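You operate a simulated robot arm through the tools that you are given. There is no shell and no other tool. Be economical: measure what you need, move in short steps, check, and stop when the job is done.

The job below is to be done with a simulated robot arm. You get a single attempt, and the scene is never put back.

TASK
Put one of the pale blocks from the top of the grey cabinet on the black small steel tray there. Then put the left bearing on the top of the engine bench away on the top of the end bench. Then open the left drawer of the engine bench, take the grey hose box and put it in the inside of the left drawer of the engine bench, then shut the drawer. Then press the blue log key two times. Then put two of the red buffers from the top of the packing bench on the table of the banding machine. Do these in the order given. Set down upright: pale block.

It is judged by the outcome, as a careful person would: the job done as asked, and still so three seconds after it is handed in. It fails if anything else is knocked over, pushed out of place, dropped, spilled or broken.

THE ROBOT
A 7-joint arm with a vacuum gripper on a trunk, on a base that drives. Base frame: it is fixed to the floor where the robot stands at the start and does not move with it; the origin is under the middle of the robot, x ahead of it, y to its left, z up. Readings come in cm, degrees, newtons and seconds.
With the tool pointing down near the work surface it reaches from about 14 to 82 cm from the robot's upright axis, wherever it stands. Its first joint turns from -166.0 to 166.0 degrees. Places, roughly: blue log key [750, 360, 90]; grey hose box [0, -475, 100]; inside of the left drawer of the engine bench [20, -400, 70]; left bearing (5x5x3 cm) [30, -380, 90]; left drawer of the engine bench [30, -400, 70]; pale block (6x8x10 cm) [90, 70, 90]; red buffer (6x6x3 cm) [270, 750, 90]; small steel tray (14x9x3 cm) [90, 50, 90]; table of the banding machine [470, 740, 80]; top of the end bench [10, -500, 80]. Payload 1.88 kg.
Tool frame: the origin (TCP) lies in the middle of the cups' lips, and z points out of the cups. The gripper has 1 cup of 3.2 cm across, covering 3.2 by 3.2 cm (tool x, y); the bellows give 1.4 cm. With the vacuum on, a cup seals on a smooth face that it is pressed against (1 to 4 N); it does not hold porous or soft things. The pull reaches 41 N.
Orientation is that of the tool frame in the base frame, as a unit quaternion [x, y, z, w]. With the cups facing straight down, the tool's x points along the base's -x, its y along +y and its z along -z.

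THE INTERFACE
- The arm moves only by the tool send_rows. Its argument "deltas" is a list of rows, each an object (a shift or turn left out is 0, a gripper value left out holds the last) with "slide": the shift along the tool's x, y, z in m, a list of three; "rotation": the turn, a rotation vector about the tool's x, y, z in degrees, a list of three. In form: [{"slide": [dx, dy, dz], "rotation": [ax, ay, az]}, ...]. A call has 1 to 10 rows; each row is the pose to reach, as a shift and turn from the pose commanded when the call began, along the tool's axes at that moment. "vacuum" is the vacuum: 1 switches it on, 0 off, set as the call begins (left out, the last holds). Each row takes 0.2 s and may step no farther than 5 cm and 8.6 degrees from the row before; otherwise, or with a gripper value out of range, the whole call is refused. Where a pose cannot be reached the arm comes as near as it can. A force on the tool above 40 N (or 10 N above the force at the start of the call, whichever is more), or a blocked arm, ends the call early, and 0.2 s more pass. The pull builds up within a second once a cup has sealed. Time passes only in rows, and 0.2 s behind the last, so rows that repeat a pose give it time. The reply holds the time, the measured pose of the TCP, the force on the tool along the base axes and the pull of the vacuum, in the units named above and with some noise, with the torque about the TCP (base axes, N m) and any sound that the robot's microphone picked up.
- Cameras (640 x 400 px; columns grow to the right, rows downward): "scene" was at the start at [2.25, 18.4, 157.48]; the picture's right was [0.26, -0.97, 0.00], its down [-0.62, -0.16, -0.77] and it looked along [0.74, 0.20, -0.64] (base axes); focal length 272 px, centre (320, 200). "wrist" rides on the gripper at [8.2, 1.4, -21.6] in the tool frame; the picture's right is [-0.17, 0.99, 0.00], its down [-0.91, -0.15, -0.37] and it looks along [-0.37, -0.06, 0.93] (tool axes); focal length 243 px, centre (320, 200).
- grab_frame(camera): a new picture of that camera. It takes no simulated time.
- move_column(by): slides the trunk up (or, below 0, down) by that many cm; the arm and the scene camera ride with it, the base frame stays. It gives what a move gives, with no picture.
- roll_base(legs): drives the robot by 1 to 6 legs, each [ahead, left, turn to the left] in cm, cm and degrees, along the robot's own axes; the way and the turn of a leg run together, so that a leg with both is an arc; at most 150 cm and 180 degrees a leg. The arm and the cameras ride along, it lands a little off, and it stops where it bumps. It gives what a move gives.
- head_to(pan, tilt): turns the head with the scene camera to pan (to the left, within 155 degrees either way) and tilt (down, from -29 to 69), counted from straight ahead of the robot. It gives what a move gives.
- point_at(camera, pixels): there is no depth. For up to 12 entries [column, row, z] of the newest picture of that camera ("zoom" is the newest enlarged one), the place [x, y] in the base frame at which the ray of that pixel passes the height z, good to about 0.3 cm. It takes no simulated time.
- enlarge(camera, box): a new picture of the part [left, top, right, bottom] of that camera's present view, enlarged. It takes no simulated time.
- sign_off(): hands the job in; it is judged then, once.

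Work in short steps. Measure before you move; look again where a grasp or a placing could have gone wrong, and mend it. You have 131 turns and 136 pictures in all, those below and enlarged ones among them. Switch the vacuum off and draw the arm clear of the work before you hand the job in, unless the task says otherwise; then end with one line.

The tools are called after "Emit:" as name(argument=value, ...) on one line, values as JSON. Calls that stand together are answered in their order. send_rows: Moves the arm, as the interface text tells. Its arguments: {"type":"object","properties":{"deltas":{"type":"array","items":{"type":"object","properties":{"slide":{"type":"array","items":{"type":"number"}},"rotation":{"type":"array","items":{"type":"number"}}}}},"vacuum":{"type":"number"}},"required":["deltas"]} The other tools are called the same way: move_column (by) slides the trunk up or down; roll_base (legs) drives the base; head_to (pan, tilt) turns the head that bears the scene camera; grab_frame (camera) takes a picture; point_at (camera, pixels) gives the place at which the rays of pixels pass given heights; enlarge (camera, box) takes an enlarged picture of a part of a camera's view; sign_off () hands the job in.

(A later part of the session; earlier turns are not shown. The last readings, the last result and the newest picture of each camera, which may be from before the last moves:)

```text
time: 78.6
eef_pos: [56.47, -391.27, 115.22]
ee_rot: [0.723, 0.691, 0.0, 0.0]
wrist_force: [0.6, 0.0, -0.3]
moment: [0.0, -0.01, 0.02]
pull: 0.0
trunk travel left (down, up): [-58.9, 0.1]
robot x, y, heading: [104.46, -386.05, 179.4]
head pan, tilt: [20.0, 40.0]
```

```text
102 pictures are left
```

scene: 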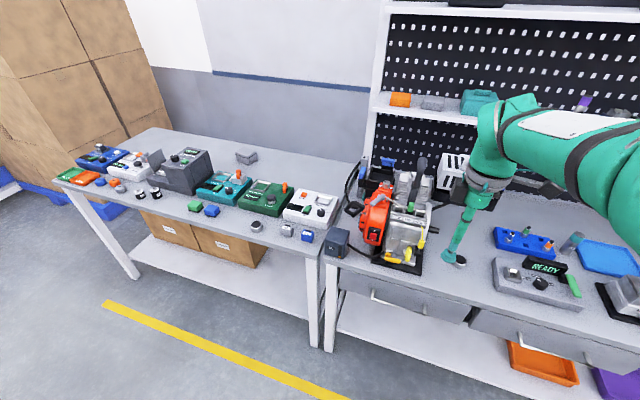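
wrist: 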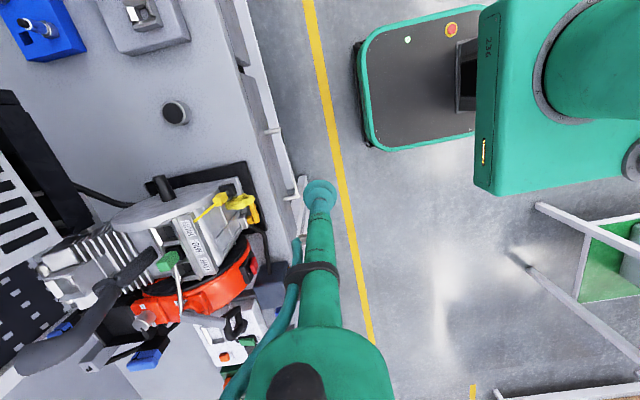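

I enlarge the candidates: the grey box on the end bench at (247,157), the shelf box at (432,103), and the disc in the wrist view at (175,113).

Emit:
enlarge(camera="scene", box=[60, 120, 340, 270])

Emit:
enlarge(camera="wrist", box=[0, 0, 340, 220])

Emit:
point_at(camera="wrist", pixels=[[175, 108, 93], [175, 113, 90], [160, 113, 90], [190, 113, 90], [240, 70, 90], [270, 240, 90], [303, 180, 80]])

Emit:
point_at(camera="scene", pixels=[[247, 157, 95], [247, 162, 90], [325, 258, 90], [335, 265, 90], [135, 130, 90], [55, 180, 90], [432, 103, 120], [305, 235, 90]])

```text
2.29 times, centred on (200, 195) of scene
```

zoom: 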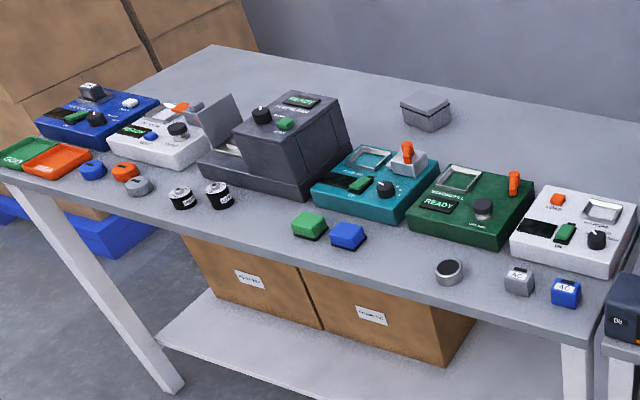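

```text
1.82 times, centred on (170, 110) of wrist
```

zoom: 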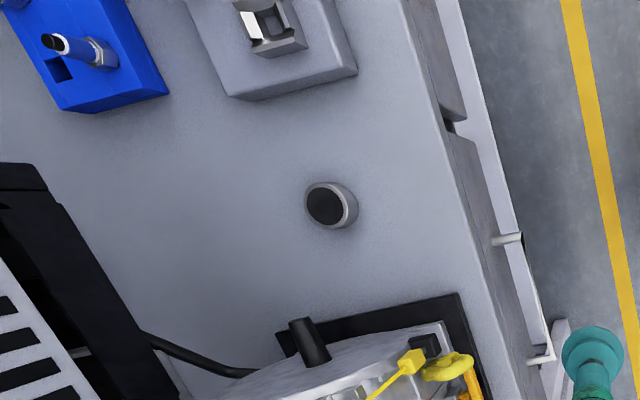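

```text
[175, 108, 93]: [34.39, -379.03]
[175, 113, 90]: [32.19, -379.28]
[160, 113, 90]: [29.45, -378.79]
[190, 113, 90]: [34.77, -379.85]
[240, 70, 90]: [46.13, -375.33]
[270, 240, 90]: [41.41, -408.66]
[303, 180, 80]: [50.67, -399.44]
```

```text
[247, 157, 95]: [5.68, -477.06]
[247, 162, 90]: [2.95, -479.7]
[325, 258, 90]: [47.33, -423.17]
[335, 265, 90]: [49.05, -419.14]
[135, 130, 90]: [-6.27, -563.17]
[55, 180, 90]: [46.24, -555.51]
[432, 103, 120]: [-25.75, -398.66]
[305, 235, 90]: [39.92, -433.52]
```

The bearing stands at about (32,−379); the grey hose box is at about (5,−477) on the end bench. I shift the tool to y≈−379, away from the engine, then drive 15 cm closer.

Emit:
send_rows(deltas=[{"slide": [0.04, 0, 0]}, {"slide": [0.08, 0, 0]}, {"slide": [0.12, 0, 0]}, {"slide": [0.12, 0, 0]}])

Emit:
roll_base(legs=[[15, 0, 0]])

Emit:
head_to(pan=0, tilt=45)

Emit:
grab_frame(camera="wrist")

Emit:
grab_frame(camera="scene")

```text
time: 79.6
eef_pos: [57.12, -379.2, 115.23]
ee_rot: [0.723, 0.691, 0.001, -0.001]
wrist_force: [0.2, 0.1, 0.2]
moment: [0.0, -0.01, -0.02]
pull: 0.1
trunk travel left (down, up): [-58.9, 0.1]
robot x, y, heading: [104.33, -386.45, 179.6]
head pan, tilt: [20.0, 40.0]
```

```text
time: 80.9
eef_pos: [42.13, -379.02, 115.2]
ee_rot: [0.723, 0.691, 0.001, 0.0]
wrist_force: [0.3, -0.1, 0.1]
moment: [0.03, 0.01, 0.01]
pull: 0.0
trunk travel left (down, up): [-58.9, 0.1]
robot x, y, heading: [89.67, -386.0, 179.5]
head pan, tilt: [20.0, 40.0]
```

```text
time: 81.8
eef_pos: [42.02, -378.96, 115.26]
ee_rot: [0.723, 0.691, 0.001, -0.001]
wrist_force: [-0.6, -0.6, -0.5]
moment: [0.02, -0.02, 0.02]
pull: 0.0
trunk travel left (down, up): [-58.9, 0.1]
robot x, y, heading: [89.31, -385.7, 179.3]
head pan, tilt: [0.0, 45.0]
```

```text
99 pictures are left
```

wrist: 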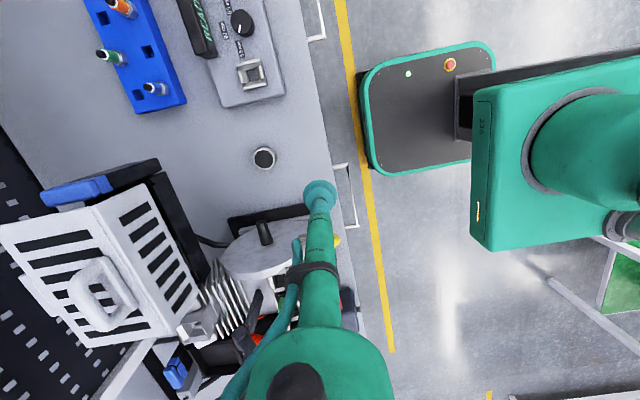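

```text
98 pictures are left
```

scene: 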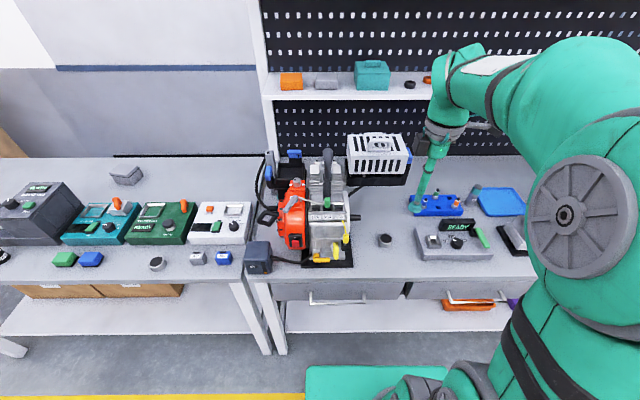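

Bearing is at (385,238) in the scene view and (264,157) in the wrist view; I triangulate it and the box and bench heights.

Emit:
point_at(camera="wrist", pixels=[[263, 156, 83], [263, 156, 88], [263, 156, 93], [329, 160, 85], [329, 160, 90]])

Emit:
point_at(camera="scene", pixels=[[385, 237, 83], [385, 237, 88], [385, 237, 93], [400, 278, 85], [400, 278, 90], [236, 282, 90], [236, 282, 80], [127, 175, 95], [127, 175, 90], [157, 262, 90]])

Emit:
enlarge(camera="wrist", box=[220, 125, 320, 190])

Emit:
enlarge(camera="scene", box=[60, 150, 300, 300])

```text
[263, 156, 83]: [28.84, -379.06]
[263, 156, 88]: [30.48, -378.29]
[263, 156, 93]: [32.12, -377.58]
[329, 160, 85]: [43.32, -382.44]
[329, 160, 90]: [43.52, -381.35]
```

```text
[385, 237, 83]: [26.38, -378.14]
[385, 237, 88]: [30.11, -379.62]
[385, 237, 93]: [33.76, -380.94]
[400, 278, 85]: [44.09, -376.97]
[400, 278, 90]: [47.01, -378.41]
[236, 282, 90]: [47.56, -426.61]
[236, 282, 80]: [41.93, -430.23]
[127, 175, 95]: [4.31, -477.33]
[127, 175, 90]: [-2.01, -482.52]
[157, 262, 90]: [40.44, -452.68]
```

```text
6.15 times, centred on (270, 158) of wrist
```

zoom: 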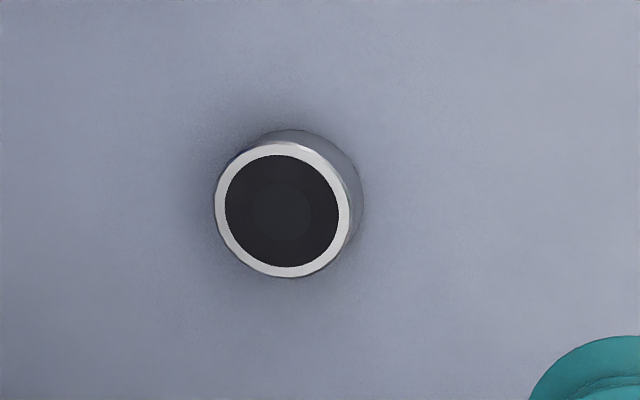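

```text
2.67 times, centred on (180, 225) of scene
```

zoom: 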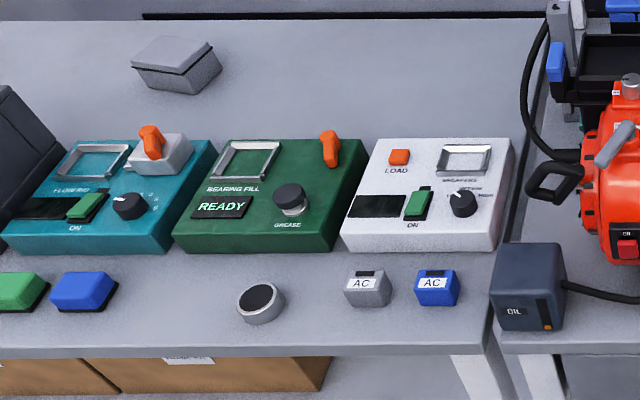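

Bench top is about z=84.5 and bearing top about 88, at (30.4, −378.8). I move above it and lower toward contact with vacuum on.

Emit:
send_rows(deltas=[{"slide": [0, -0.04, 0.02]}, {"slide": [0, -0.08, 0.05]}, {"slide": [0.002, -0.117, 0.08]}, {"slide": [0.002, -0.117, 0.13]}, {"slide": [0.002, -0.117, 0.18]}, {"slide": [0.002, -0.117, 0.22]}, {"slide": [0.002, -0.117, 0.22]}], vacuum=1)

Emit:
grab_frame(camera="wrist")

Emit:
enlarge(camera="scene", box=[330, 170, 450, 260])

```text
time: 83.4
eef_pos: [30.52, -378.16, 93.31]
ee_rot: [0.723, 0.691, 0.001, -0.001]
wrist_force: [-0.6, -0.3, -0.3]
moment: [-0.01, 0.0, 0.04]
pull: 0.0
trunk travel left (down, up): [-58.9, 0.1]
robot x, y, heading: [89.19, -385.99, 179.5]
head pan, tilt: [0.0, 45.0]
```

```text
95 pictures are left
```

wrist: 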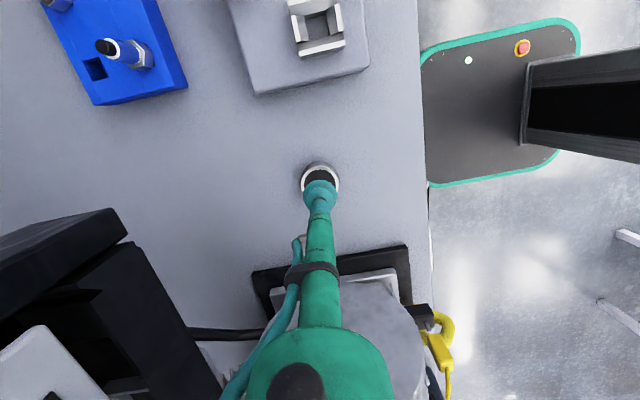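

```text
4.44 times, centred on (390, 215) of scene
```

zoom: 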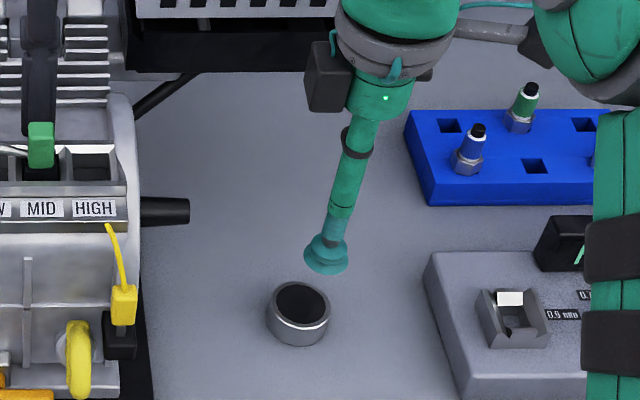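

I re-measure the bearing's top centre in the new views.

Emit:
point_at(camera="wrist", pixels=[[320, 181, 87], [320, 181, 88], [320, 181, 89]])

Emit:
point_at(camera="zoom", pixels=[[300, 302, 86], [300, 302, 87], [300, 302, 88], [300, 302, 89], [326, 265, 93.3]])

```text
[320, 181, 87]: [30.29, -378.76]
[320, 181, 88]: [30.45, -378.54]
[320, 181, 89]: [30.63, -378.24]
```

```text
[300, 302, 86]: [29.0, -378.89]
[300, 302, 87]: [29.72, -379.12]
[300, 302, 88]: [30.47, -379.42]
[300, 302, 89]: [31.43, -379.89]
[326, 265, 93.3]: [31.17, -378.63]
```

Bearing centre is about (30.2, −378.8). I correct by 6 mm and lower to contact.

Emit:
send_rows(deltas=[{"slide": [-0.006, -0.003, 0.03]}, {"slide": [-0.006, -0.003, 0.048]}, {"slide": [-0.006, -0.003, 0.054]}, {"slide": [-0.006, -0.003, 0.058]}, {"slide": [-0.006, -0.003, 0.058]}])

```text
time: 84.6
eef_pos: [30.06, -378.9, 87.42]
ee_rot: [0.723, 0.691, 0.0, -0.001]
wrist_force: [-0.5, 0.0, 1.3]
moment: [-0.05, 0.0, -0.03]
pull: 40.4
trunk travel left (down, up): [-58.9, 0.1]
robot x, y, heading: [89.35, -386.08, 179.4]
head pan, tilt: [0.0, 45.0]
```

Sealed at z=87.4. I lift straight up 28 cm, then retract toward the robot.

Emit:
send_rows(deltas=[{"slide": [0, 0, -0.04]}, {"slide": [0, 0, -0.09]}, {"slide": [0, 0, -0.14]}, {"slide": [0, 0, -0.19]}, {"slide": [0, 0, -0.24]}, {"slide": [0, 0.03, -0.27]}, {"slide": [0, 0.07, -0.28]}, {"slide": [0, 0.11, -0.28]}, {"slide": [0, 0.15, -0.28]}, {"slide": [0, 0.15, -0.28]}])

Emit:
head_to(pan=30, tilt=45)

Emit:
grab_frame(camera="scene")

```text
time: 86.8
eef_pos: [45.07, -379.59, 115.45]
ee_rot: [0.723, 0.691, 0.001, 0.0]
wrist_force: [0.7, -0.3, -0.4]
moment: [-0.01, 0.01, -0.02]
pull: 40.8
trunk travel left (down, up): [-58.9, 0.1]
robot x, y, heading: [88.94, -385.92, 179.2]
head pan, tilt: [0.0, 45.0]
```

```text
time: 87.7
eef_pos: [45.04, -379.48, 115.57]
ee_rot: [0.723, 0.691, 0.001, 0.0]
wrist_force: [1.1, -0.2, -1.3]
moment: [0.03, 0.01, 0.0]
pull: 40.3
trunk travel left (down, up): [-58.9, 0.1]
robot x, y, heading: [89.32, -386.15, 179.5]
head pan, tilt: [30.0, 45.0]
```

```text
93 pictures are left
```

scene: 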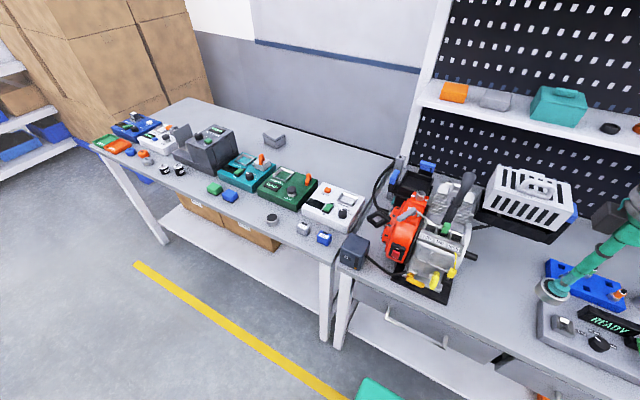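

Next I move the base over to the end bench: back 10, left 88, and look again.

Emit:
roll_base(legs=[[-12, 0, 0], [0, 88, 0]])

Emit:
head_to(pan=0, tilt=45)

Emit:
grab_frame(camera="scene")

Emit:
grab_frame(camera="wrist")

```text
time: 93.2
eef_pos: [56.12, -467.43, 115.43]
ee_rot: [0.723, 0.691, 0.0, -0.001]
wrist_force: [-0.4, -0.3, -1.0]
moment: [0.02, -0.02, 0.03]
pull: 40.5
trunk travel left (down, up): [-58.9, 0.1]
robot x, y, heading: [100.81, -474.02, 179.6]
head pan, tilt: [30.0, 45.0]
```

```text
time: 94.1
eef_pos: [56.14, -467.43, 115.41]
ee_rot: [0.723, 0.691, 0.001, 0.0]
wrist_force: [0.2, 0.5, -0.4]
moment: [0.03, -0.01, 0.01]
pull: 40.3
trunk travel left (down, up): [-58.9, 0.1]
robot x, y, heading: [100.1, -473.86, 179.4]
head pan, tilt: [0.0, 45.0]
```

```text
92 pictures are left
```

scene: 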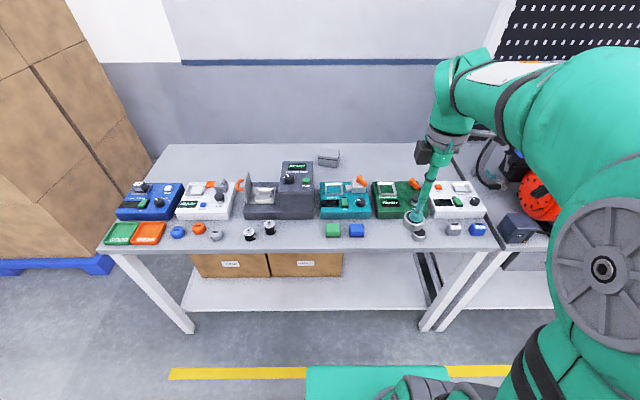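

```text
91 pictures are left
```

wrist: 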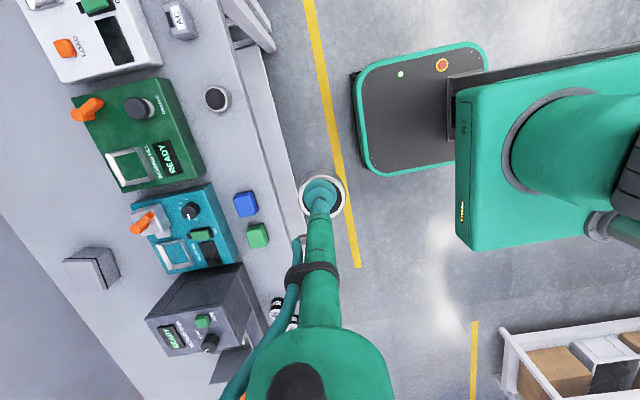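

I triangulate the end-bench height from its bearing (wrist (217,97), scene (417,236)), plus the hose box and a free spot.

Emit:
point_at(camera="wrist", pixels=[[217, 97, 83], [217, 97, 88], [247, 203, 85], [257, 236, 85], [232, 150, 84], [104, 257, 85], [120, 278, 85], [70, 262, 90], [96, 252, 90], [105, 284, 90], [75, 291, 90], [205, 150, 85]])

Emit:
point_at(camera="scene", pixels=[[418, 233, 83], [418, 233, 88], [319, 152, 90], [340, 151, 90], [339, 167, 85], [320, 166, 85], [318, 158, 90], [339, 157, 90], [357, 230, 85], [430, 247, 84], [300, 253, 84], [375, 165, 84]])

Emit:
enlarge(camera="scene", box=[280, 130, 440, 250])

Emit:
enlarge(camera="wrist", box=[40, 60, 300, 320])

```text
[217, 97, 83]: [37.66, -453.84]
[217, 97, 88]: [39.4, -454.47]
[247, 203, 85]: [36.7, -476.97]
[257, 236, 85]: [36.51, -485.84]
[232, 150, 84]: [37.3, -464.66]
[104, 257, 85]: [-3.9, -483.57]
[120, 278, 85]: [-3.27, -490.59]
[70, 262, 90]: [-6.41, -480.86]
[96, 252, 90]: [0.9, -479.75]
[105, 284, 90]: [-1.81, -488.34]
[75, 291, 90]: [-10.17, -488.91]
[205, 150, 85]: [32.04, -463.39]
```

```text
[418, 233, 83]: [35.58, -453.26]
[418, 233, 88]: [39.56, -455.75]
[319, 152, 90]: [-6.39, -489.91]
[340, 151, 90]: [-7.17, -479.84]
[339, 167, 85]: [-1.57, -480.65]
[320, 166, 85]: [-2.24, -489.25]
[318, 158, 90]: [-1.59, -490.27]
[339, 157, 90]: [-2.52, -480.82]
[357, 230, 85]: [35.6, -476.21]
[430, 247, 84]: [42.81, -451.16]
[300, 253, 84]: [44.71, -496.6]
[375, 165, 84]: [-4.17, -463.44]
```

```text
3.33 times, centred on (360, 190) of scene
```

zoom: 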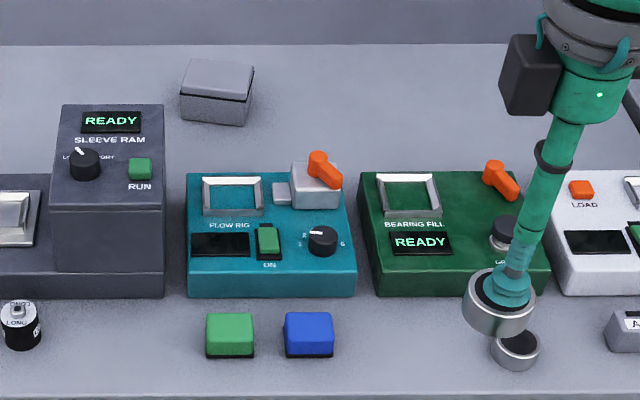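

```text
1.54 times, centred on (170, 190) of wrist
```

zoom: 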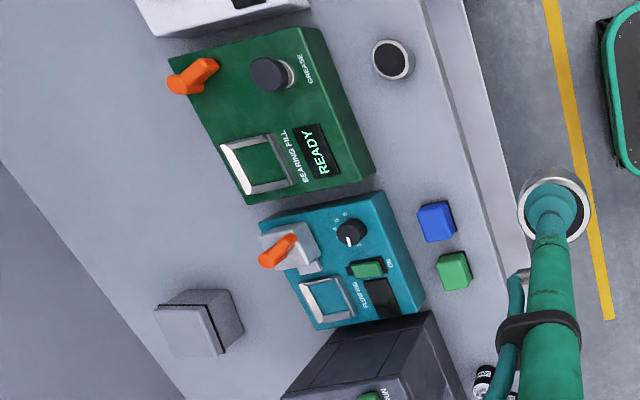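

End bench is also at about z≈84.7. I place the bearing in the free front gap at (38.5, −465.5), between the other disc and the blue cap.

Emit:
send_rows(deltas=[{"slide": [0.002, -0.045, 0]}, {"slide": [0.005, -0.09, 0]}, {"slide": [0.008, -0.135, 0.02]}, {"slide": [0.011, -0.176, 0.06]}, {"slide": [0.011, -0.176, 0.11]}, {"slide": [0.011, -0.176, 0.16]}, {"slide": [0.011, -0.176, 0.2]}, {"slide": [0.011, -0.176, 0.235]}, {"slide": [0.011, -0.176, 0.235]}])

Emit:
enlarge(camera="scene", box=[320, 170, 480, 270])

Emit:
enlarge(camera="wrist", box=[200, 80, 440, 300])

```text
refused: row 4 steps farther than a row can; nothing moved
```

```text
4.00 times, centred on (400, 220) of scene
```

zoom: 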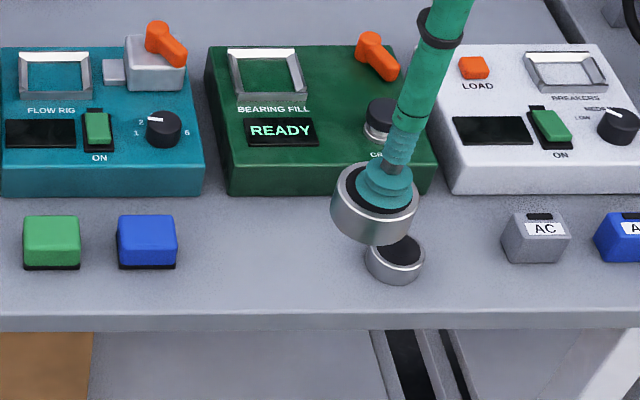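

```text
1.82 times, centred on (320, 190) of wrist
```

zoom: 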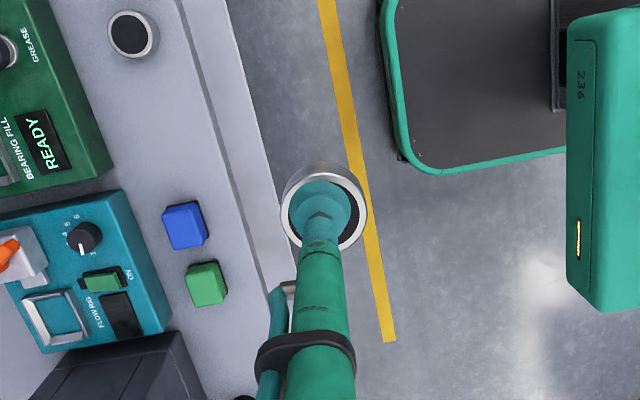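

Refused for one long row; I resend with shorter rows.

Emit:
send_rows(deltas=[{"slide": [0.002, -0.045, 0]}, {"slide": [0.005, -0.09, 0]}, {"slide": [0.008, -0.135, 0.01]}, {"slide": [0.011, -0.176, 0.03]}, {"slide": [0.011, -0.176, 0.075]}, {"slide": [0.011, -0.176, 0.12]}, {"slide": [0.011, -0.176, 0.165]}, {"slide": [0.011, -0.176, 0.21]}, {"slide": [0.011, -0.176, 0.235]}, {"slide": [0.011, -0.176, 0.235]}])

Emit:
enlarge(camera="scene", box=[320, 170, 480, 270])

Emit:
enlarge(camera="wrist", box=[200, 80, 440, 300])

```text
time: 96.3
eef_pos: [38.58, -465.54, 92.06]
ee_rot: [0.723, 0.691, 0.0, -0.001]
wrist_force: [-0.5, 0.2, -0.6]
moment: [0.0, 0.01, -0.01]
pull: 40.9
trunk travel left (down, up): [-58.9, 0.1]
robot x, y, heading: [100.44, -473.84, 179.5]
head pan, tilt: [0.0, 45.0]
```

```text
4.00 times, centred on (400, 220) of scene
```

zoom: 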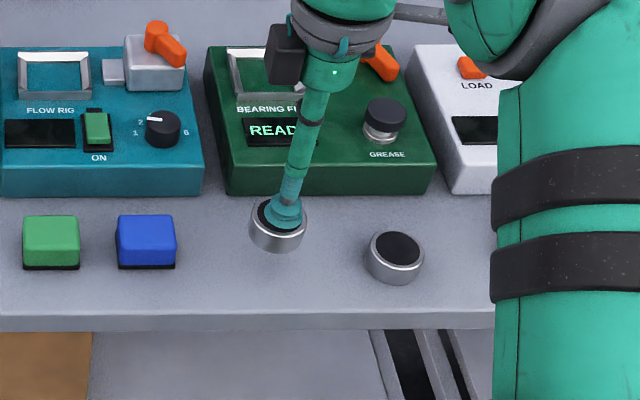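

```text
1.82 times, centred on (320, 190) of wrist
```

zoom: 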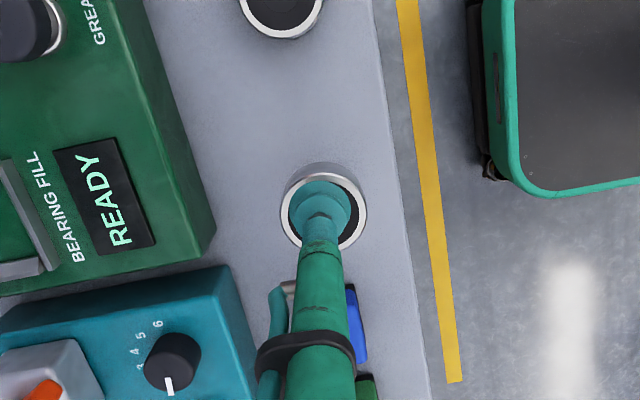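

The spot is clear all round. I lower to about z=88.3 and then in 2 mm steps.

Emit:
send_rows(deltas=[{"slide": [0, 0, 0.025]}, {"slide": [0, 0, 0.038]}, {"slide": [0, 0, 0.041]}, {"slide": [0, 0, 0.043]}, {"slide": [0, 0, 0.043]}])

```text
time: 97.5
eef_pos: [38.68, -465.48, 87.63]
ee_rot: [0.723, 0.691, 0.0, -0.001]
wrist_force: [0.8, -0.3, -1.5]
moment: [-0.02, 0.01, -0.01]
pull: 40.0
trunk travel left (down, up): [-58.9, 0.1]
robot x, y, heading: [100.54, -473.42, 179.2]
head pan, tilt: [0.0, 45.0]
```

Not yet in contact; I go down slightly further.

Emit:
send_rows(deltas=[{"slide": [0, 0, 0.002]}, {"slide": [0, 0, 0.004]}, {"slide": [0, 0, 0.004]}])

```text
time: 98.3
eef_pos: [38.62, -465.5, 87.49]
ee_rot: [0.722, 0.692, 0.0, -0.001]
wrist_force: [0.4, -1.1, 7.6]
moment: [-0.07, -0.03, -0.03]
pull: 41.1
trunk travel left (down, up): [-58.9, 0.1]
robot x, y, heading: [100.16, -473.99, 179.4]
head pan, tilt: [0.0, 45.0]
```

Contact at z=87.5. I release and draw straight up to z≈115.

Emit:
send_rows(deltas=[{"slide": [0, 0, -0.003]}, {"slide": [0, 0, -0.003]}, {"slide": [0, 0, -0.003]}, {"slide": [0, 0, -0.003]}, {"slide": [0, 0, -0.03]}, {"slide": [0, 0, -0.07]}, {"slide": [0, 0, -0.12]}, {"slide": [0, 0, -0.17]}, {"slide": [0, 0, -0.22]}, {"slide": [0, 0, -0.27]}], vacuum=0)

Emit:
enlarge(camera="scene", box=[280, 120, 480, 270])

```text
time: 100.5
eef_pos: [38.82, -465.58, 114.24]
ee_rot: [0.723, 0.691, 0.001, 0.0]
wrist_force: [-0.5, -0.7, 0.1]
moment: [-0.01, 0.0, -0.02]
pull: 0.0
trunk travel left (down, up): [-58.9, 0.1]
robot x, y, heading: [100.28, -473.74, 179.5]
head pan, tilt: [0.0, 45.0]
```

```text
2.67 times, centred on (380, 195) of scene
```

zoom: 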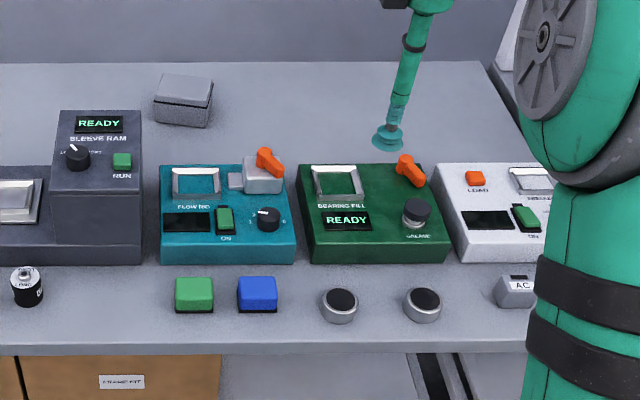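

Bearing is set down cleanly. Now to the left drawer: I back off 25 cm and shift right to y≈−400, then look at the drawer front.

Emit:
roll_base(legs=[[-25, 0, 0], [0, -73, 0]])

Emit:
head_to(pan=0, tilt=40)

Emit:
grab_frame(camera="scene")

Emit:
enlarge(camera="scene", box=[230, 180, 470, 320])

Emit:
grab_frame(camera="wrist")

```text
time: 105.9
eef_pos: [64.76, -392.8, 114.26]
ee_rot: [0.725, 0.689, 0.0, -0.001]
wrist_force: [0.1, -0.1, -0.4]
moment: [0.01, 0.02, -0.01]
pull: 0.0
trunk travel left (down, up): [-58.9, 0.1]
robot x, y, heading: [126.69, -401.23, 179.2]
head pan, tilt: [0.0, 45.0]
```

```text
time: 106.6
eef_pos: [64.85, -392.7, 114.16]
ee_rot: [0.725, 0.689, 0.001, -0.001]
wrist_force: [0.1, -0.1, 0.1]
moment: [0.03, 0.01, -0.01]
pull: 0.0
trunk travel left (down, up): [-58.9, 0.1]
robot x, y, heading: [126.29, -401.44, 179.3]
head pan, tilt: [0.0, 40.0]
```

```text
83 pictures are left
```

scene: 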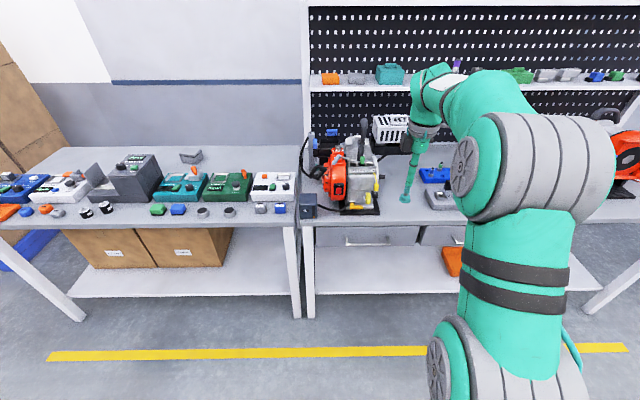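

```text
2.67 times, centred on (350, 250) of scene
```

zoom: 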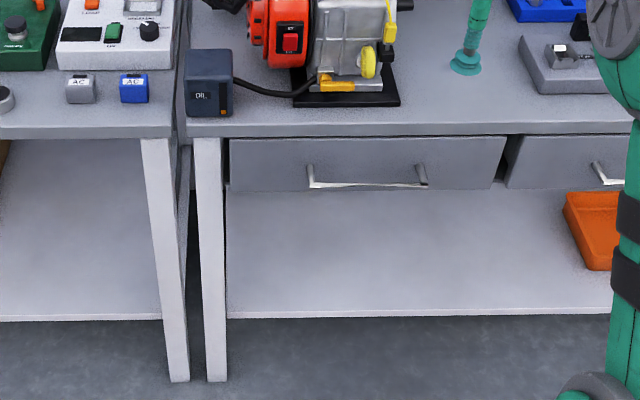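

```text
81 pictures are left
```

wrist: 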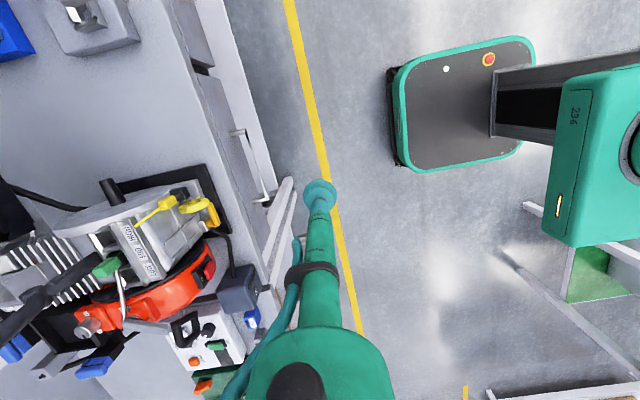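

I compute the drawer front's height range: top edge zoom row ~140, bottom ~189.

Emit:
enlarge(camera="scene", box=[300, 210, 440, 260])

Emit:
point_at(camera="scene", pixels=[[316.5, 233, 82], [316.5, 233, 80], [420, 231, 80], [316, 251.5, 74], [316, 251.5, 72], [316, 251.5, 70], [416, 250.5, 72], [346, 249, 76], [389, 249, 76], [346, 245, 78], [400, 223, 84.5], [400, 231, 81]])

```text
4.57 times, centred on (370, 235) of scene
```

zoom: 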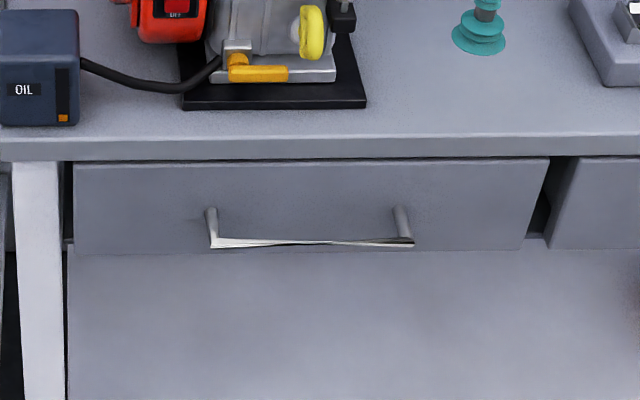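

```text
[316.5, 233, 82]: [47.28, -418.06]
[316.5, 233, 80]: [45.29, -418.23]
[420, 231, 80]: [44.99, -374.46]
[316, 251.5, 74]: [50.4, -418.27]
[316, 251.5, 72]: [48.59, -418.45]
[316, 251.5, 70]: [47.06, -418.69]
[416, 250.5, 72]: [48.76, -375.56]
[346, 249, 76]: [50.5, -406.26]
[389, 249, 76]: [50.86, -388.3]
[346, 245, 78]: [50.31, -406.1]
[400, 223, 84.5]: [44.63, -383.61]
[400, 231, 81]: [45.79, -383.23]
```

Drawer front: x≈43.5, y −418…−374.5, z≈69–81.5; handle y −406…−388. I'll suck onto the flat face right of the handle at (43.5, −381, 75) with the tool horizontal, and pull with the base. First I pitch the tool to point along −x.

Emit:
send_rows(deltas=[{"rotation": [8, 0, 0]}, {"rotation": [16, 0, 0]}, {"rotation": [24, 0, 0]}, {"rotation": [32, 0, 0]}, {"rotation": [40, 0, 0]}, {"rotation": [45, 0, 0]}, {"rotation": [45, 0, 0]}])

Emit:
send_rows(deltas=[{"rotation": [8, 0, 0]}, {"rotation": [16, 0, 0]}, {"rotation": [24, 0, 0]}, {"rotation": [32, 0, 0]}, {"rotation": [40, 0, 0]}, {"rotation": [45, 0, 0]}, {"rotation": [45, 0, 0]}])

Emit:
grab_frame(camera="scene")

```text
time: 108.2
eef_pos: [64.76, -392.77, 114.16]
ee_rot: [0.67, 0.637, -0.263, -0.278]
wrist_force: [0.8, 1.0, 0.1]
moment: [-0.01, 0.0, 0.03]
pull: 0.0
trunk travel left (down, up): [-58.9, 0.1]
robot x, y, heading: [126.47, -401.17, 179.0]
head pan, tilt: [0.0, 40.0]
```

```text
time: 109.0
eef_pos: [68.73, -393.49, 92.8]
ee_rot: [0.701, 0.625, -0.262, -0.223]
wrist_force: [-0.1, -0.1, -0.9]
moment: [0.0, 0.19, -0.04]
pull: 0.1
out of reach, approached as far as the arm can: row 3, 4
trunk travel left (down, up): [-58.9, 0.1]
robot x, y, heading: [126.4, -401.64, 179.4]
head pan, tilt: [0.0, 40.0]
stopped in row 4: the arm was blocked; the commanded pose is now the measured one
```

```text
79 pictures are left
```

scene: 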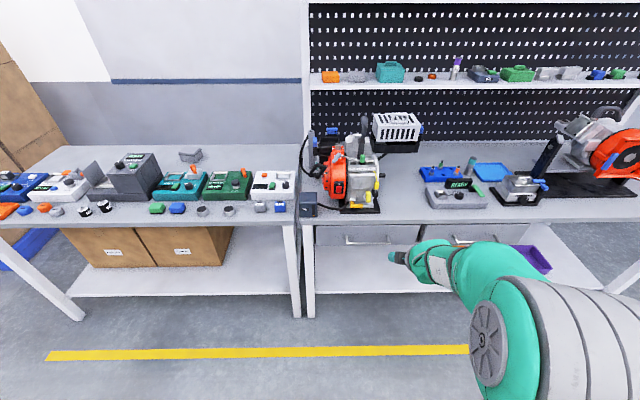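

The wrist was too close to the axis for that pitch. I back the base off 27 cm, then extend the arm forward while levelling the tool to horizontal.

Emit:
roll_base(legs=[[-27, 0, 0]])

Emit:
send_rows(deltas=[{"slide": [-0.005, -0.041, 0.014]}, {"slide": [-0.009, -0.081, 0.027]}, {"slide": [-0.014, -0.122, 0.041]}, {"slide": [-0.018, -0.162, 0.054], "rotation": [7, -0.3, -1]}, {"slide": [-0.023, -0.203, 0.068], "rotation": [14, -0.6, -2]}, {"slide": [-0.023, -0.203, 0.068], "rotation": [21, -0.9, -3]}, {"slide": [-0.023, -0.203, 0.068], "rotation": [28, -1.2, -4]}, {"slide": [-0.023, -0.203, 0.068], "rotation": [35, -1.6, -4.9]}, {"slide": [-0.023, -0.203, 0.068], "rotation": [42, -1.9, -5.8]}, {"slide": [-0.023, -0.203, 0.068], "rotation": [49.7, -2.2, -6.8]}])

Emit:
grab_frame(camera="scene")

```text
time: 110.9
eef_pos: [95.96, -394.24, 94.44]
ee_rot: [0.696, 0.626, -0.267, -0.228]
wrist_force: [-0.2, 0.4, -0.8]
moment: [-0.02, 0.04, 0.0]
pull: 0.1
trunk travel left (down, up): [-58.9, 0.1]
robot x, y, heading: [153.38, -401.77, 179.3]
head pan, tilt: [0.0, 40.0]
```

```text
time: 113.1
eef_pos: [74.56, -392.56, 104.65]
ee_rot: [0.643, 0.58, -0.341, -0.367]
wrist_force: [-0.4, 1.0, 0.2]
moment: [0.01, 0.01, 0.0]
pull: 0.1
out of reach, approached as far as the arm can: row 6, 7, 8, 9, 10
trunk travel left (down, up): [-58.9, 0.1]
robot x, y, heading: [153.81, -401.83, 179.1]
head pan, tilt: [0.0, 40.0]
```

```text
78 pictures are left
```

scene: 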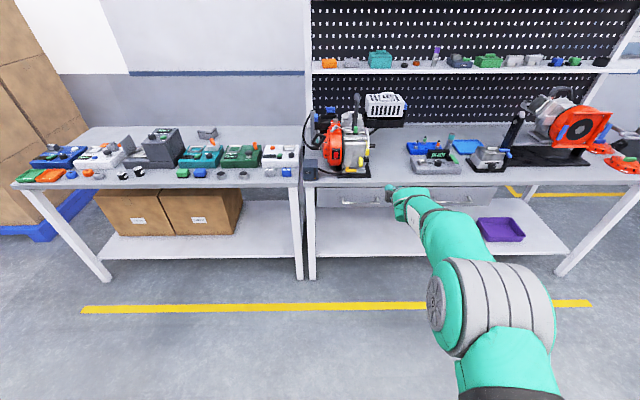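

The pitch limit seems linked to forearm slope, so I raise the TCP relative to the shoulder (later compensated with the trunk) and see whether horizontal becomes reachable.

Emit:
send_rows(deltas=[{"slide": [0, -0.04, 0]}, {"slide": [0, -0.08, 0]}, {"slide": [0, -0.12, 0]}, {"slide": [0, -0.16, 0]}, {"slide": [0, -0.2, 0]}, {"slide": [0, -0.24, 0]}, {"slide": [0, -0.24, 0]}])

```text
time: 114.7
eef_pos: [62.47, -390.98, 125.43]
ee_rot: [0.643, 0.58, -0.341, -0.366]
wrist_force: [0.5, 0.2, -0.2]
moment: [-0.02, 0.01, -0.03]
pull: 0.1
trunk travel left (down, up): [-58.9, 0.1]
robot x, y, heading: [153.97, -401.82, 179.1]
head pan, tilt: [0.0, 40.0]
```

Emit:
send_rows(deltas=[{"rotation": [7.5, -1.3, -0.5]}, {"rotation": [15, -2.6, -1.1]}, {"rotation": [22.5, -3.8, -1.6]}, {"rotation": [29.9, -5.1, -2.2]}, {"rotation": [29.9, -5.1, -2.2]}])

```text
time: 115.9
eef_pos: [61.17, -391.23, 127.95]
ee_rot: [0.531, 0.517, -0.471, -0.478]
wrist_force: [0.2, -0.2, -0.2]
moment: [0.0, 0.02, -0.01]
pull: 0.0
out of reach, approached as far as the arm can: row 3, 4, 5
trunk travel left (down, up): [-58.9, 0.1]
robot x, y, heading: [153.69, -401.89, 179.3]
head pan, tilt: [0.0, 40.0]
```

Almost horizontal now (5.8° off). I raise 5 cm more and finish the rotation.

Emit:
send_rows(deltas=[{"slide": [0, -0.025, 0]}, {"slide": [0, -0.05, 0]}, {"slide": [0, -0.05, 0], "rotation": [3, -0.6, -0.2]}, {"slide": [0, -0.05, 0], "rotation": [5.7, -1.2, -0.4]}, {"slide": [0, -0.05, 0], "rotation": [5.7, -1.2, -0.4]}])

Emit:
grab_frame(camera="scene")

```text
time: 117.1
eef_pos: [60.63, -391.23, 132.83]
ee_rot: [0.514, 0.508, -0.487, -0.49]
wrist_force: [0.4, 0.1, -0.6]
moment: [0.0, -0.03, 0.02]
pull: 0.1
trunk travel left (down, up): [-58.9, 0.1]
robot x, y, heading: [153.73, -401.87, 179.3]
head pan, tilt: [0.0, 40.0]
```

```text
77 pictures are left
```

scene: 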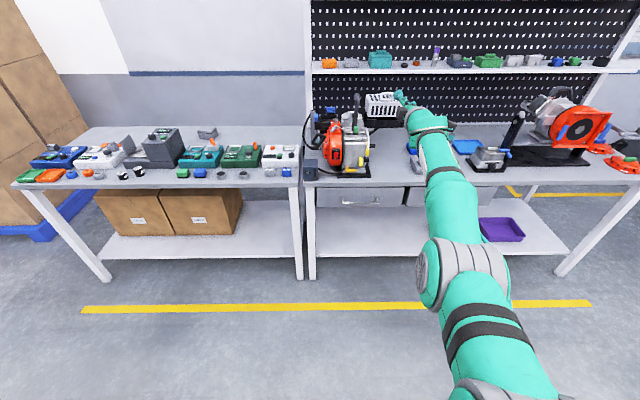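

Tool is within 2.5° of horizontal. I shift to y≈−381 and lower the trunk so the cup is at z≈75.5.

Emit:
send_rows(deltas=[{"slide": [0.04, 0, 0]}, {"slide": [0.08, 0, 0]}, {"slide": [0.102, 0, 0]}, {"slide": [0.102, 0, 0]}])

Emit:
move_column(by=-57.3)

Emit:
grab_frame(camera="wrist")

Emit:
grab_frame(camera="scene")

```text
time: 118.1
eef_pos: [59.98, -381.78, 135.6]
ee_rot: [0.516, 0.504, -0.489, -0.49]
wrist_force: [-0.8, 0.9, -0.2]
moment: [-0.03, 0.07, 0.05]
pull: 0.1
out of reach, approached as far as the arm can: row 1, 2, 3, 4
trunk travel left (down, up): [-58.9, 0.1]
robot x, y, heading: [153.44, -401.94, 179.1]
head pan, tilt: [0.0, 40.0]
```

```text
refused: -57.3 is not a number from -40 to 40
```

```text
76 pictures are left
```

wrist: 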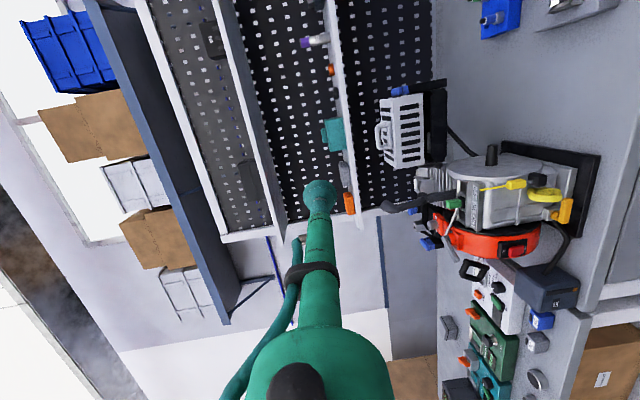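

```text
75 pictures are left
```

scene: 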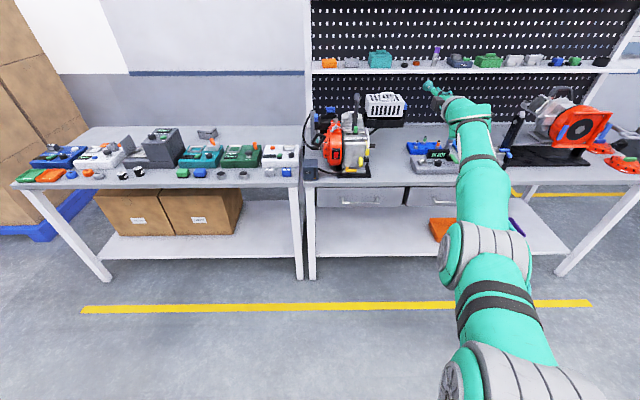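

I lower the trunk in two slides.

Emit:
move_column(by=-40)

Emit:
move_column(by=-18.8)

Emit:
grab_frame(camera="wrist")

Emit:
grab_frame(camera="scene")

```text
time: 122.0
eef_pos: [60.0, -381.99, 95.47]
ee_rot: [0.516, 0.504, -0.489, -0.491]
wrist_force: [0.0, 0.2, 0.2]
moment: [0.0, -0.02, 0.02]
pull: 0.1
trunk travel left (down, up): [-18.9, 40.1]
robot x, y, heading: [153.42, -401.89, 179.1]
head pan, tilt: [0.0, 40.0]
```

```text
time: 124.0
eef_pos: [60.04, -381.89, 76.79]
ee_rot: [0.516, 0.504, -0.489, -0.491]
wrist_force: [0.3, -0.4, 0.0]
moment: [-0.02, -0.01, 0.0]
pull: 0.2
trunk travel left (down, up): [-0.1, 58.9]
robot x, y, heading: [153.91, -401.85, 179.2]
head pan, tilt: [0.0, 40.0]
```

```text
74 pictures are left
```

wrist: 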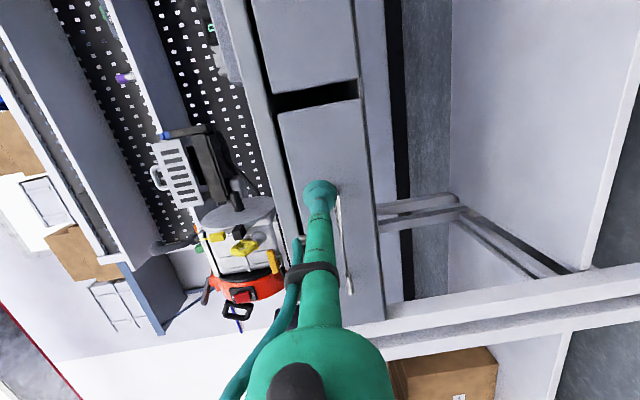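

```text
73 pictures are left
```

scene: 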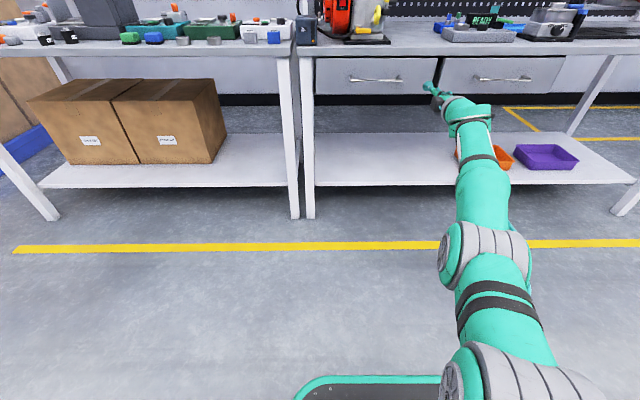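

The cup faces the drawer right of the handle. I drive 14 cm closer, then press forward gently with vacuum on.

Emit:
roll_base(legs=[[14.5, 0, 0]])

Emit:
send_rows(deltas=[{"slide": [0, 0, 0.005]}, {"slide": [0, 0, 0.01]}, {"slide": [0, 0, 0.015]}, {"slide": [0, 0, 0.015]}], vacuum=1)

Emit:
grab_frame(camera="wrist")

```text
time: 125.4
eef_pos: [45.63, -381.51, 76.75]
ee_rot: [0.516, 0.503, -0.489, -0.49]
wrist_force: [-0.5, -0.9, 0.2]
moment: [0.02, 0.01, -0.02]
pull: 0.0
trunk travel left (down, up): [-0.1, 58.9]
robot x, y, heading: [139.21, -401.98, 179.2]
head pan, tilt: [0.0, 40.0]
```

```text
time: 126.4
eef_pos: [44.01, -381.56, 76.59]
ee_rot: [0.517, 0.504, -0.489, -0.49]
wrist_force: [-0.2, 0.2, 0.4]
moment: [-0.01, -0.05, 0.01]
pull: 0.2
trunk travel left (down, up): [-0.1, 58.9]
robot x, y, heading: [139.21, -401.78, 179.2]
head pan, tilt: [0.0, 40.0]
```

```text
72 pictures are left
```

wrist: 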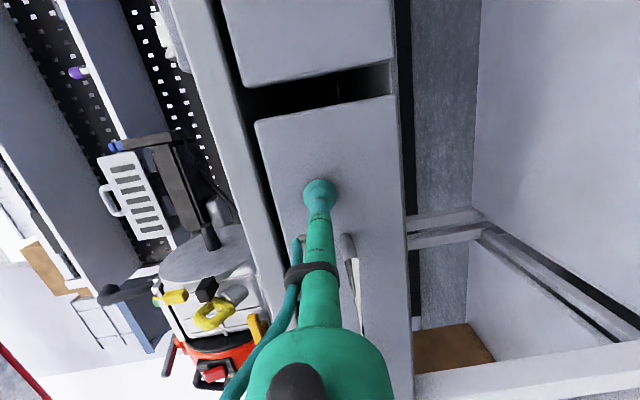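

Not touching yet; I continue forward in small steps.

Emit:
send_rows(deltas=[{"slide": [0, 0, 0.004]}, {"slide": [0, 0, 0.008]}, {"slide": [0, 0, 0.012]}, {"slide": [0, 0, 0.016]}, {"slide": [0, 0, 0.016]}])

```text
time: 127.6
eef_pos: [42.51, -381.69, 76.48]
ee_rot: [0.517, 0.504, -0.488, -0.49]
wrist_force: [22.2, -4.5, -9.7]
moment: [-0.19, 0.55, 0.17]
pull: 40.5
trunk travel left (down, up): [-0.1, 58.9]
robot x, y, heading: [139.36, -401.57, 179.1]
head pan, tilt: [0.0, 40.0]
```

Sealed (40.5 N). I pull the drawer open with the base, first a short 3 cm, then more.

Emit:
roll_base(legs=[[-4, 0, 0]])

Emit:
grab_frame(camera="wrist")

```text
time: 128.4
eef_pos: [46.53, -381.53, 76.5]
ee_rot: [0.516, 0.504, -0.489, -0.491]
wrist_force: [0.8, 1.6, -6.9]
moment: [0.09, 0.4, 0.22]
pull: 40.8
trunk travel left (down, up): [-0.1, 58.9]
robot x, y, heading: [143.15, -401.66, 179.4]
head pan, tilt: [0.0, 40.0]
```

```text
71 pictures are left
```

wrist: 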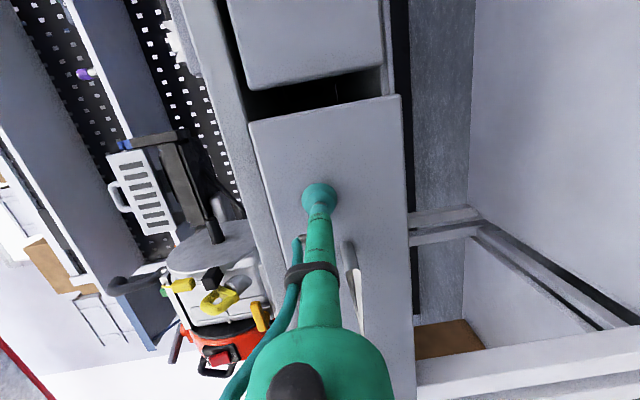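

The drawer is moving with the cup. I pull 21 cm more.

Emit:
roll_base(legs=[[-21, 0, 0]])

Emit:
grab_frame(camera="scene")

```text
time: 130.1
eef_pos: [67.8, -381.68, 76.65]
ee_rot: [0.517, 0.504, -0.488, -0.491]
wrist_force: [1.7, 15.0, -2.6]
moment: [0.01, 0.27, 0.37]
pull: 41.0
trunk travel left (down, up): [-0.1, 58.9]
robot x, y, heading: [164.44, -402.04, 179.2]
head pan, tilt: [0.0, 40.0]
```

```text
70 pictures are left
```

scene: 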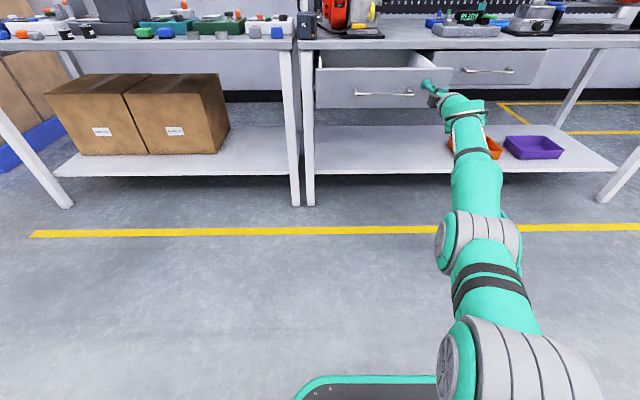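

The drawer is open about 25 cm. I release, back the base off, raise the trunk and return the tool to pointing down.

Emit:
send_rows(deltas=[{"slide": [0, 0, 0]}, {"slide": [0, 0, 0]}, {"slide": [0, 0, 0]}, {"slide": [0, 0, -0.01]}, {"slide": [0, 0, -0.03]}], vacuum=0)

Emit:
roll_base(legs=[[-14, 0, 0]])

Emit:
move_column(by=40)

Emit:
move_column(by=18.8)

```text
time: 131.3
eef_pos: [70.93, -381.77, 76.66]
ee_rot: [0.518, 0.503, -0.487, -0.492]
wrist_force: [-0.6, 0.7, 0.2]
moment: [-0.01, 0.05, 0.0]
pull: 0.0
trunk travel left (down, up): [-0.1, 58.9]
robot x, y, heading: [163.99, -401.74, 179.2]
head pan, tilt: [0.0, 40.0]
```

```text
time: 132.6
eef_pos: [84.84, -381.88, 76.69]
ee_rot: [0.517, 0.504, -0.488, -0.492]
wrist_force: [-0.4, -0.6, 1.1]
moment: [-0.05, 0.0, 0.05]
pull: 0.0
trunk travel left (down, up): [-0.1, 58.9]
robot x, y, heading: [178.69, -402.09, 178.9]
head pan, tilt: [0.0, 40.0]
```

```text
time: 136.5
eef_pos: [84.92, -381.92, 116.73]
ee_rot: [0.517, 0.503, -0.488, -0.491]
wrist_force: [-0.2, -0.3, 0.6]
moment: [0.04, 0.01, 0.01]
pull: 0.0
trunk travel left (down, up): [-40.1, 18.9]
robot x, y, heading: [178.54, -402.0, 179.1]
head pan, tilt: [0.0, 40.0]
```

```text
time: 138.5
eef_pos: [84.93, -382.06, 135.46]
ee_rot: [0.517, 0.503, -0.488, -0.492]
wrist_force: [0.6, 0.5, 0.2]
moment: [0.01, 0.0, -0.02]
pull: 0.0
trunk travel left (down, up): [-58.9, 0.1]
robot x, y, heading: [178.33, -402.45, 179.3]
head pan, tilt: [0.0, 40.0]
```

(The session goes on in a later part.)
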